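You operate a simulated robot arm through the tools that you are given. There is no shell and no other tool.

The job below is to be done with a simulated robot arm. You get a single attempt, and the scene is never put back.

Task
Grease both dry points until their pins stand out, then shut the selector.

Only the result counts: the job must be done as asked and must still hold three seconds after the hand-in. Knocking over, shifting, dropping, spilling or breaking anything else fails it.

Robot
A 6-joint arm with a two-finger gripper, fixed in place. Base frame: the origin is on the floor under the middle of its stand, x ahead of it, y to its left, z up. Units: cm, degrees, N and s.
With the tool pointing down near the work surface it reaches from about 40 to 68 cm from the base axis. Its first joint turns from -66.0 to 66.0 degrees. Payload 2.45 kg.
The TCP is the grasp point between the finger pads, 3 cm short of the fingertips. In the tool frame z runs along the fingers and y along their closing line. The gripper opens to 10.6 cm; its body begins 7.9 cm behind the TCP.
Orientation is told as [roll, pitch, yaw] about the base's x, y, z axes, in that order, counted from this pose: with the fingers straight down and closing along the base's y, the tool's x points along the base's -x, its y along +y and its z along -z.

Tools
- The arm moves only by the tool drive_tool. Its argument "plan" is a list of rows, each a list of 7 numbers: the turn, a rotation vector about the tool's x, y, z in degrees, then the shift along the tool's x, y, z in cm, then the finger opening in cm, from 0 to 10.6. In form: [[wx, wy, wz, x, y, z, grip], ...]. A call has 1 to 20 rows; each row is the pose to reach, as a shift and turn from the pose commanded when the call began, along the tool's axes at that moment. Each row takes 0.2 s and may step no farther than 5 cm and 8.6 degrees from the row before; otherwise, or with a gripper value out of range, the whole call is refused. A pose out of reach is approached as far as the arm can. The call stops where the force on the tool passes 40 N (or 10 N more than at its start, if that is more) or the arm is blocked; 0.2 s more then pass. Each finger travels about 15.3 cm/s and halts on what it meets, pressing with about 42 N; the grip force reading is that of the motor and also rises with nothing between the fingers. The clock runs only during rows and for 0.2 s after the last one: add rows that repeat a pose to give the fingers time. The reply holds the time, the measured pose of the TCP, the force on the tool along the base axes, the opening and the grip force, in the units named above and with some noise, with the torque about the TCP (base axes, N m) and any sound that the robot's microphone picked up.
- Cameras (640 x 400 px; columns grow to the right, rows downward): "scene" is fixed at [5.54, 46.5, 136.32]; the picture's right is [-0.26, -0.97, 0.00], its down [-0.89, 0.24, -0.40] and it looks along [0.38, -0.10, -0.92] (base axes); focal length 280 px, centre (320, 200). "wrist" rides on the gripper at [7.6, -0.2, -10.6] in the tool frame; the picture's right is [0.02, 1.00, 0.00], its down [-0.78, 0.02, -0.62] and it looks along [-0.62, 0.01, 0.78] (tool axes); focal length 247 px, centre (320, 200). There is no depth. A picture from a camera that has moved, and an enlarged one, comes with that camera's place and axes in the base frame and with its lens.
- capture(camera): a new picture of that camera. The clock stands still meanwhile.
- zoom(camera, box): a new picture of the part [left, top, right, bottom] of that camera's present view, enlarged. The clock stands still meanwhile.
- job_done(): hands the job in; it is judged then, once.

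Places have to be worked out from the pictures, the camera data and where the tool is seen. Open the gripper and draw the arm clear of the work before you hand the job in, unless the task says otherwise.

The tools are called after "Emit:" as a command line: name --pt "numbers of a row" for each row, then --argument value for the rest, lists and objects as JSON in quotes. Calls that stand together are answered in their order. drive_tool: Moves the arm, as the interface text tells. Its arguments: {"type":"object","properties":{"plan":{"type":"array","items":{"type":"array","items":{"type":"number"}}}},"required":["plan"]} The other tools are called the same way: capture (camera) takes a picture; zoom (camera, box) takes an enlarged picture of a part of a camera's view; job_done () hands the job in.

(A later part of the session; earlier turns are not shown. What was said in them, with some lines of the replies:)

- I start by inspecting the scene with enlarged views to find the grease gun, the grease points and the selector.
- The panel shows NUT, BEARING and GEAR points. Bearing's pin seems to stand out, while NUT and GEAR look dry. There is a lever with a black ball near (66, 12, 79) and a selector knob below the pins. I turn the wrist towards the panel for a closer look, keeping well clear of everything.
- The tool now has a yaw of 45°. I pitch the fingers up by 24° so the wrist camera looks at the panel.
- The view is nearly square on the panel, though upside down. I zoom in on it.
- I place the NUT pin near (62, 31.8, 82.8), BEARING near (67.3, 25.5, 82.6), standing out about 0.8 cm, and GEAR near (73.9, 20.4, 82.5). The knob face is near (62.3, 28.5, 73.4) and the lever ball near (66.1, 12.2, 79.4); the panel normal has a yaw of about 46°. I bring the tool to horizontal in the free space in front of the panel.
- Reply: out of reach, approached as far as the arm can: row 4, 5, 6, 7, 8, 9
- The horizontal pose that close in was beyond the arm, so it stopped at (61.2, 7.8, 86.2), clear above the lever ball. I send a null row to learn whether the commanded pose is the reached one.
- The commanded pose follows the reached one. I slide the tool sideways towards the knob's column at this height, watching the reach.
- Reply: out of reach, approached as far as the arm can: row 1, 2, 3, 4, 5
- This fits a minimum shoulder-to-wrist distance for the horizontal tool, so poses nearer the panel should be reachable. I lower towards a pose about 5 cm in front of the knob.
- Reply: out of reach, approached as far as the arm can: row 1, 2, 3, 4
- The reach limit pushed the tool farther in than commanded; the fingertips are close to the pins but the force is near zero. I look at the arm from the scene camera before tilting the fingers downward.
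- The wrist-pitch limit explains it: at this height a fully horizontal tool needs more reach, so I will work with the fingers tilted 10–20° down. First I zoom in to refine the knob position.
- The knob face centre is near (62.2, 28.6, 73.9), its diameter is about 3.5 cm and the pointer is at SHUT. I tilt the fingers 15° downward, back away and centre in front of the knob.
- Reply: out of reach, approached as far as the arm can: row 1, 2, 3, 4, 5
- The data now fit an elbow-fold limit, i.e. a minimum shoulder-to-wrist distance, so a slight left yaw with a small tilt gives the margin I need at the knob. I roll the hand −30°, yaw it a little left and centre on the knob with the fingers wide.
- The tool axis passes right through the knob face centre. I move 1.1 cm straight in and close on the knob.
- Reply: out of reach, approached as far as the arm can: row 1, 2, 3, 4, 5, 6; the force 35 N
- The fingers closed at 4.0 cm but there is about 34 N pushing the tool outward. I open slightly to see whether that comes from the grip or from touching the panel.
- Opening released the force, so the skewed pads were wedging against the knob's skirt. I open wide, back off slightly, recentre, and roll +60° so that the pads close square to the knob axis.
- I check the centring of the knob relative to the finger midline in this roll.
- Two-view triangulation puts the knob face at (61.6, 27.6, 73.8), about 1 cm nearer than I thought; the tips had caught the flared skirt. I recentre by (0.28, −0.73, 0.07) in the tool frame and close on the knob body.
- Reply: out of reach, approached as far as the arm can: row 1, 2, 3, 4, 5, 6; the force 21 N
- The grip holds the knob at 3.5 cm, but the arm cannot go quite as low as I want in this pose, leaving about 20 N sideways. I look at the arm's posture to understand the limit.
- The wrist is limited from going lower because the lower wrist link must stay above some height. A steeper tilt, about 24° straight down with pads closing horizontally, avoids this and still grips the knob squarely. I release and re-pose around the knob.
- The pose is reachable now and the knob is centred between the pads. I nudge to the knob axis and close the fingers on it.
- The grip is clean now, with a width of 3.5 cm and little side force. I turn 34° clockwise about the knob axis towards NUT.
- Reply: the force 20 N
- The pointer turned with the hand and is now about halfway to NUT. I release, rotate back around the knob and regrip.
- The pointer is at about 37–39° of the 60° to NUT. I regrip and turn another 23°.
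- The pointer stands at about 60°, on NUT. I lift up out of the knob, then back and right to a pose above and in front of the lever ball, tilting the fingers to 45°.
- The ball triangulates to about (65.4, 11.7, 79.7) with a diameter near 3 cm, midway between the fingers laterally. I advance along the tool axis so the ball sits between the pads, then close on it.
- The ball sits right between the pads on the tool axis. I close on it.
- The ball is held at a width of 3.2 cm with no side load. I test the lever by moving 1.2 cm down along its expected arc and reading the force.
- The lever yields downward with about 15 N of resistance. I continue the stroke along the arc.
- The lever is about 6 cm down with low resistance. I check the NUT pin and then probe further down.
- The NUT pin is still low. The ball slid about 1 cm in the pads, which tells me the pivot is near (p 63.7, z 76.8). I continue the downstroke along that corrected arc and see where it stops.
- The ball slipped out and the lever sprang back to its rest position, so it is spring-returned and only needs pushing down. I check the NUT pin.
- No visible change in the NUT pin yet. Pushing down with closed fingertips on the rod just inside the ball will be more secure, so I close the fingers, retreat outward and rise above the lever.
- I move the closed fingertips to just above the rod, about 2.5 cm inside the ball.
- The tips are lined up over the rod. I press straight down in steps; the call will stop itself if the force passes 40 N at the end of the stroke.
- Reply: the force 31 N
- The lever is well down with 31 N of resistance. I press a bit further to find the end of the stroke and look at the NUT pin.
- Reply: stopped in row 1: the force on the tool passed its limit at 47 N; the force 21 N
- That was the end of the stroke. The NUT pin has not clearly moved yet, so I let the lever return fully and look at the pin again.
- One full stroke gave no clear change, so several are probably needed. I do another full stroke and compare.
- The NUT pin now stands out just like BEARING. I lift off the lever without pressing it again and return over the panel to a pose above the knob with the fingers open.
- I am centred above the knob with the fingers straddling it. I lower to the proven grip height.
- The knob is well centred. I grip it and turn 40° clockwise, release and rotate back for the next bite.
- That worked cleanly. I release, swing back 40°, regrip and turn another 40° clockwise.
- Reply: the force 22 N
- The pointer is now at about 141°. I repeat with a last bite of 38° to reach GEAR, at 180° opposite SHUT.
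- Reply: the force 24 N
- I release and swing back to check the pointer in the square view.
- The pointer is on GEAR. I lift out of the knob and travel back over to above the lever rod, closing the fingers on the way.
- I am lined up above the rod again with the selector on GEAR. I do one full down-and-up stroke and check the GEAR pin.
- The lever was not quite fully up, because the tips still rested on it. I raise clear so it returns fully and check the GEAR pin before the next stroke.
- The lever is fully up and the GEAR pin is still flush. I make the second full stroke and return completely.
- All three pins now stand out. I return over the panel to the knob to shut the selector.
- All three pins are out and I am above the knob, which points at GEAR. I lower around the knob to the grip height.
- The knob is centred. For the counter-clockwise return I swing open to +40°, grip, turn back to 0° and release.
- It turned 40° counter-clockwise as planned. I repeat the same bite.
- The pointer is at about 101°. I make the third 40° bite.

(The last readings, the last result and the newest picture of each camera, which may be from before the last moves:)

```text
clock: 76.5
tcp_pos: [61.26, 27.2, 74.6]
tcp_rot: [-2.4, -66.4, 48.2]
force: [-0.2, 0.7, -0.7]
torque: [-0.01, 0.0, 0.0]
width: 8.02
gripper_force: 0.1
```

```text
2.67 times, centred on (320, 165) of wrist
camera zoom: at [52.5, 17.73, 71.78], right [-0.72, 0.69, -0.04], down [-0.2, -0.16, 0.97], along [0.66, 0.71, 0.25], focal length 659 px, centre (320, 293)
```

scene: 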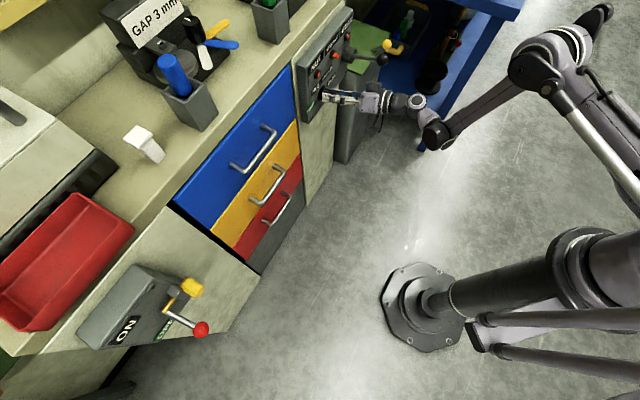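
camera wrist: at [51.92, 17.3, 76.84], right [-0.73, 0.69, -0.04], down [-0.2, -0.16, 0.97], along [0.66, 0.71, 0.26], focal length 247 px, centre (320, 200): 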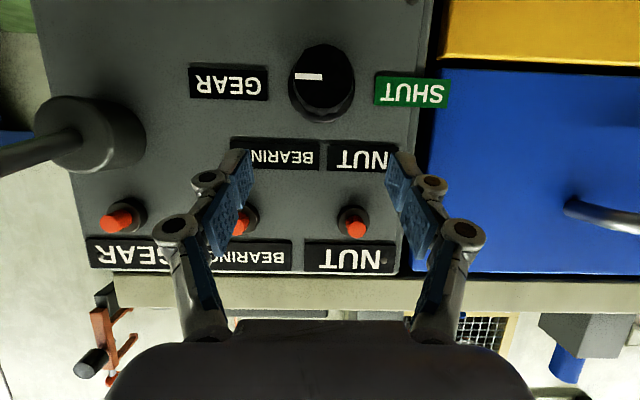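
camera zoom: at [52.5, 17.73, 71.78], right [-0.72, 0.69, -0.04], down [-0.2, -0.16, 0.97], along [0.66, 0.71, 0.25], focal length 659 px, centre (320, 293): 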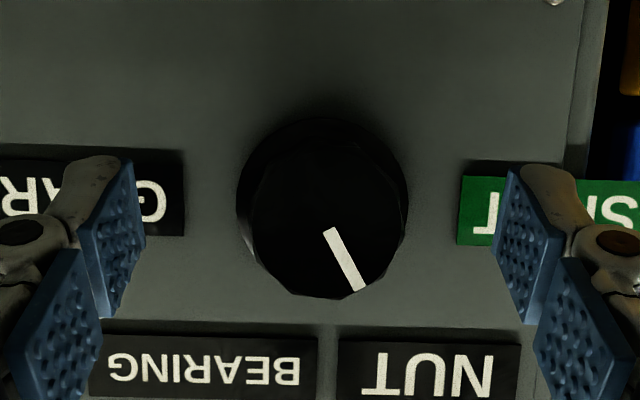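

The pointer is back at about 61°. I make the fourth 40° bite.

Emit:
drive_tool --pt "-3.22 0 7.33 0.007 -0.111 0.003 8" --pt "-6.43 0 14.66 0.028 -0.221 0.012 8" --pt "-9.65 0 21.98 0.063 -0.325 0.028 8" --pt "-12.86 0 29.31 0.111 -0.424 0.049 8" --pt "-16.08 0 36.64 0.171 -0.514 0.075 8" --pt "-16.08 0 36.64 0.171 -0.514 0.075 8" --pt "-16.08 0 36.64 0.171 -0.514 0.075 5" --pt "-16.08 0 36.64 0.171 -0.514 0.075 2.5" --pt "-16.08 0 36.64 0.171 -0.514 0.075 2.5" --pt "-16.08 0 36.64 0.171 -0.514 0.075 2.5" --pt "-12.86 0 29.31 0.111 -0.424 0.049 2.5" --pt "-9.65 0 21.98 0.063 -0.325 0.028 2.5" --pt "-6.43 0 14.66 0.028 -0.221 0.012 2.5" --pt "-3.22 0 7.33 0.007 -0.111 0.003 2.5" --pt "0 0 0 0 0 0 2.5" --pt "0 0 0 0 0 0 2.5" --pt "0 0 0 0 0 0 6" --pt "0 0 0 0 0 0 8"

Emit:
zoom --camera "wrist" --box '[200, 90, 440, 240]'

```text
clock: 80.3
tcp_pos: [61.42, 27.04, 74.65]
tcp_rot: [-2.4, -66.4, 48.2]
force: [0.0, 0.1, -0.1]
torque: [-0.01, 0.01, -0.03]
width: 8.01
gripper_force: 0.2
```

```text
2.67 times, centred on (320, 165) of wrist
camera zoom: at [52.52, 17.7, 71.78], right [-0.72, 0.69, -0.04], down [-0.2, -0.16, 0.97], along [0.66, 0.71, 0.25], focal length 659 px, centre (320, 293)
```

zoom: 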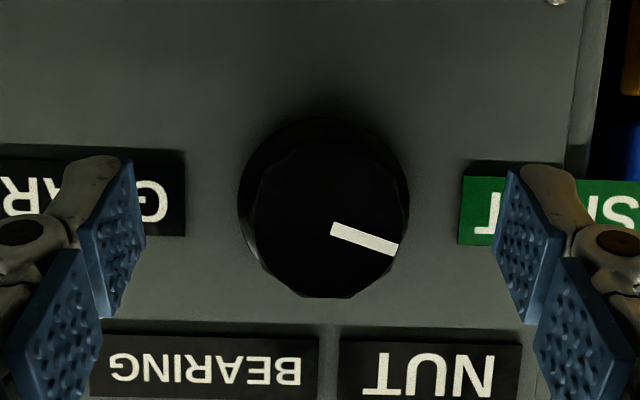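

The pointer is about 17° short of SHUT. I make a final 18° bite.

Emit:
drive_tool --pt "-3.62 0 8.0 0.009 -0.125 0.004 8" --pt "-6.43 0 14.66 0.028 -0.221 0.012 8" --pt "-7.24 0 16.49 0.036 -0.247 0.016 8" --pt "-7.24 0 16.49 0.036 -0.247 0.016 8" --pt "-7.24 0 16.49 0.036 -0.247 0.016 5" --pt "-7.24 0 16.49 0.036 -0.247 0.016 2.5" --pt "-7.24 0 16.49 0.036 -0.247 0.016 2.5" --pt "-7.24 0 16.49 0.036 -0.247 0.016 2.5" --pt "-4.83 0 11.0 0.016 -0.166 0.007 2.5" --pt "-2.41 0 5.5 0.004 -0.084 0.002 2.5" --pt "0 0 0 0 0 0 2.5" --pt "0 0 0 0 0 0 2.5" --pt "0 0 0 0 0 0 6" --pt "0 0 0 0 0 0 8"

Emit:
zoom --camera "wrist" --box '[200, 90, 440, 240]'

```text
refused: row 1 steps farther than a row can; nothing moved
```

```text
2.67 times, centred on (320, 165) of wrist
camera zoom: at [52.52, 17.7, 71.78], right [-0.72, 0.69, -0.04], down [-0.2, -0.16, 0.97], along [0.66, 0.71, 0.25], focal length 659 px, centre (320, 293)
```

zoom: 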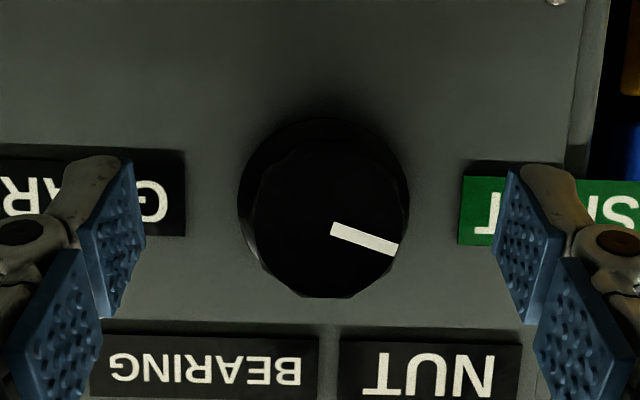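

The first row slightly exceeded the step limit, so nothing moved. I resend with smaller steps.

Emit:
drive_tool --pt "-3.22 0 7.33 0.007 -0.111 0.003 8" --pt "-6.43 0 14.66 0.028 -0.221 0.012 8" --pt "-7.24 0 16.49 0.036 -0.247 0.016 8" --pt "-7.24 0 16.49 0.036 -0.247 0.016 8" --pt "-7.24 0 16.49 0.036 -0.247 0.016 5" --pt "-7.24 0 16.49 0.036 -0.247 0.016 2.5" --pt "-7.24 0 16.49 0.036 -0.247 0.016 2.5" --pt "-7.24 0 16.49 0.036 -0.247 0.016 2.5" --pt "-4.83 0 11.0 0.016 -0.166 0.007 2.5" --pt "-2.41 0 5.5 0.004 -0.084 0.002 2.5" --pt "0 0 0 0 0 0 2.5" --pt "0 0 0 0 0 0 2.5" --pt "0 0 0 0 0 0 6" --pt "0 0 0 0 0 0 8"

Emit:
zoom --camera "wrist" --box '[200, 90, 440, 240]'

```text
clock: 83.3
tcp_pos: [61.2, 27.22, 74.52]
tcp_rot: [-2.3, -66.3, 48.2]
force: [0.5, 0.0, -0.3]
torque: [0.02, 0.02, -0.01]
width: 8.01
gripper_force: 0.0
```

```text
2.67 times, centred on (320, 165) of wrist
camera zoom: at [52.48, 17.75, 71.78], right [-0.72, 0.69, -0.04], down [-0.2, -0.16, 0.97], along [0.66, 0.71, 0.25], focal length 659 px, centre (320, 293)
```

zoom: 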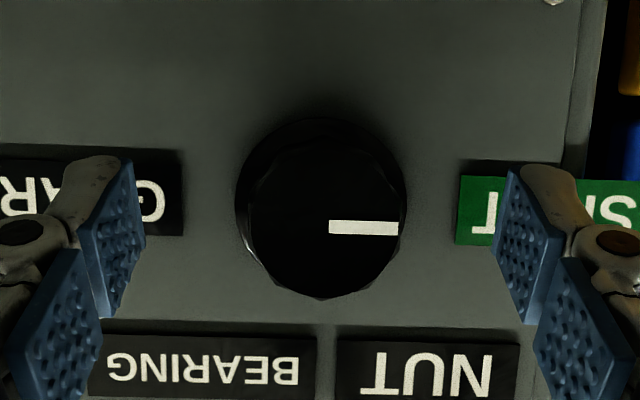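

The pointer is exactly at SHUT again. I lift out of the knob and withdraw the arm up and back, fingers open.

Emit:
drive_tool --pt "0 0 0 -2.48 0 -1.08 8" --pt "0 0 0 -4.75 0 -2.61 8" --pt "0 8 0 -6.69 -0.7 -6.18 8" --pt "0 16 0 -8.64 -3 -9.21 8" --pt "0 24 0 -10.1 -4 -13.1 8" --pt "0 32 0 -11.0 -5 -17.3 8" --pt "0 40 0 -11.4 -6 -21.3 8" --pt "0 44 0 -10.8 -7 -25.4 8" --pt "0 44 0 -10.8 -7 -25.4 8"

Emit:
capture --camera "wrist"

Emit:
capture --camera "scene"

Emit:
zoom --camera "scene" --box '[290, 10, 418, 90]'

```text
clock: 85.3
tcp_pos: [52.88, 8.84, 94.91]
tcp_rot: [-1.0, -22.2, 46.4]
force: [-0.3, 0.1, -0.3]
torque: [-0.04, -0.01, -0.03]
width: 7.99
gripper_force: 0.1
```

```text
taken
camera wrist: at [45.15, 0.71, 101.71], right [-0.73, 0.68, -0.02], down [0.32, 0.37, 0.87], along [0.6, 0.63, -0.49], focal length 247 px, centre (320, 200)
```

wrist: 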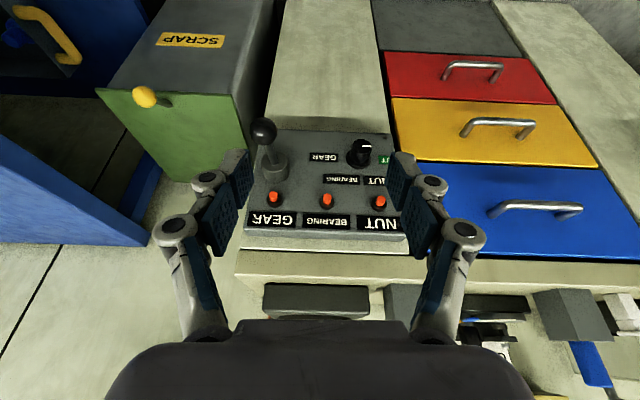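

```text
taken
```

scene: 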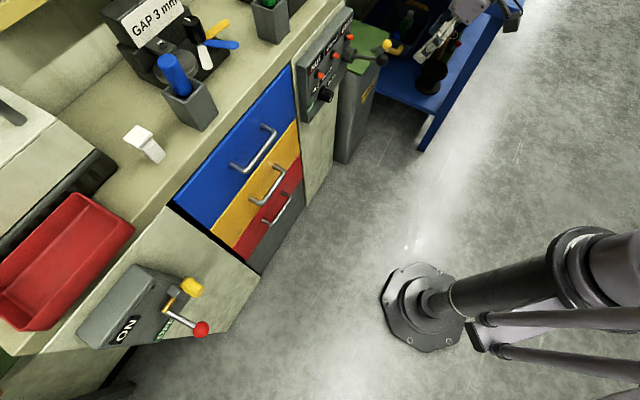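

```text
5.00 times, centred on (354, 50) of scene
camera zoom: at [5.55, 46.5, 136.32], right [-0.26, -0.97, 0.0], down [-0.89, 0.24, -0.4], along [0.38, -0.1, -0.92], focal length 1400 px, centre (150, 950)
```

zoom: 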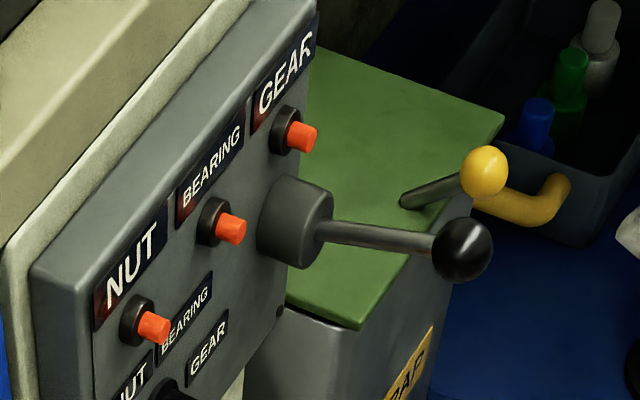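

All three pins stand out, the lever is at rest and nothing else has moved. I confirm the selector pointer once more before handing in.

Emit:
zoom --camera "wrist" --box '[240, 110, 420, 240]'

Emit:
zoom --camera "scene" --box '[295, 70, 359, 110]'

```text
3.08 times, centred on (330, 175) of wrist
camera zoom: at [45.15, 0.71, 101.71], right [-0.73, 0.68, -0.02], down [0.32, 0.37, 0.87], along [0.6, 0.63, -0.49], focal length 760 px, centre (289, 277)
```

zoom: 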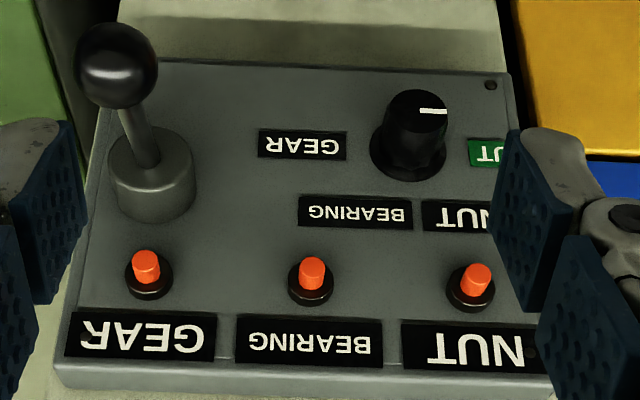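

```text
10.00 times, centred on (327, 90) of scene
camera zoom: at [5.55, 46.5, 136.32], right [-0.26, -0.97, 0.0], down [-0.89, 0.24, -0.4], along [0.38, -0.1, -0.92], focal length 2800 px, centre (250, 1300)
```

zoom: 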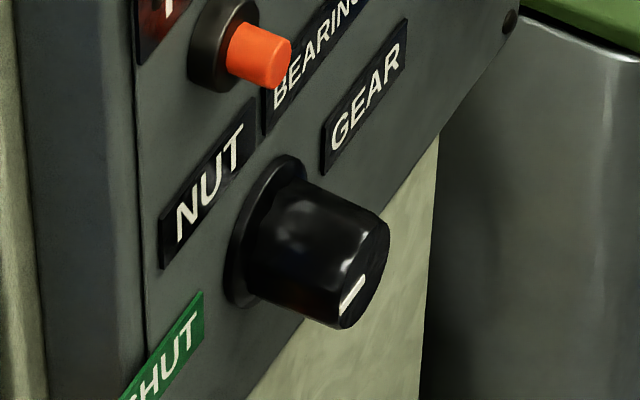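

All the pins stand out, the selector points at SHUT, and the arm is clear with the gripper open. I hand in the job.

Emit:
job_done

```text
The job is handed in.
```

The job is handed in. NUT and GEAR are both greased, and their pins stand out as far as BEARING's, which was already out at the start. The selector is back at SHUT.

- **NUT:** its pin came out after one partial lever stroke, when my grip slipped off the ball and the lever sprang back, and two full ones.
- **GEAR:** its pin came out after two full strokes.
- **Selector:** I did not work the lever while the selector was on BEARING or SHUT. The final views show the pointer at SHUT.

The arm is withdrawn with the gripper open. The last pictures show the lever at rest and nothing else disturbed.
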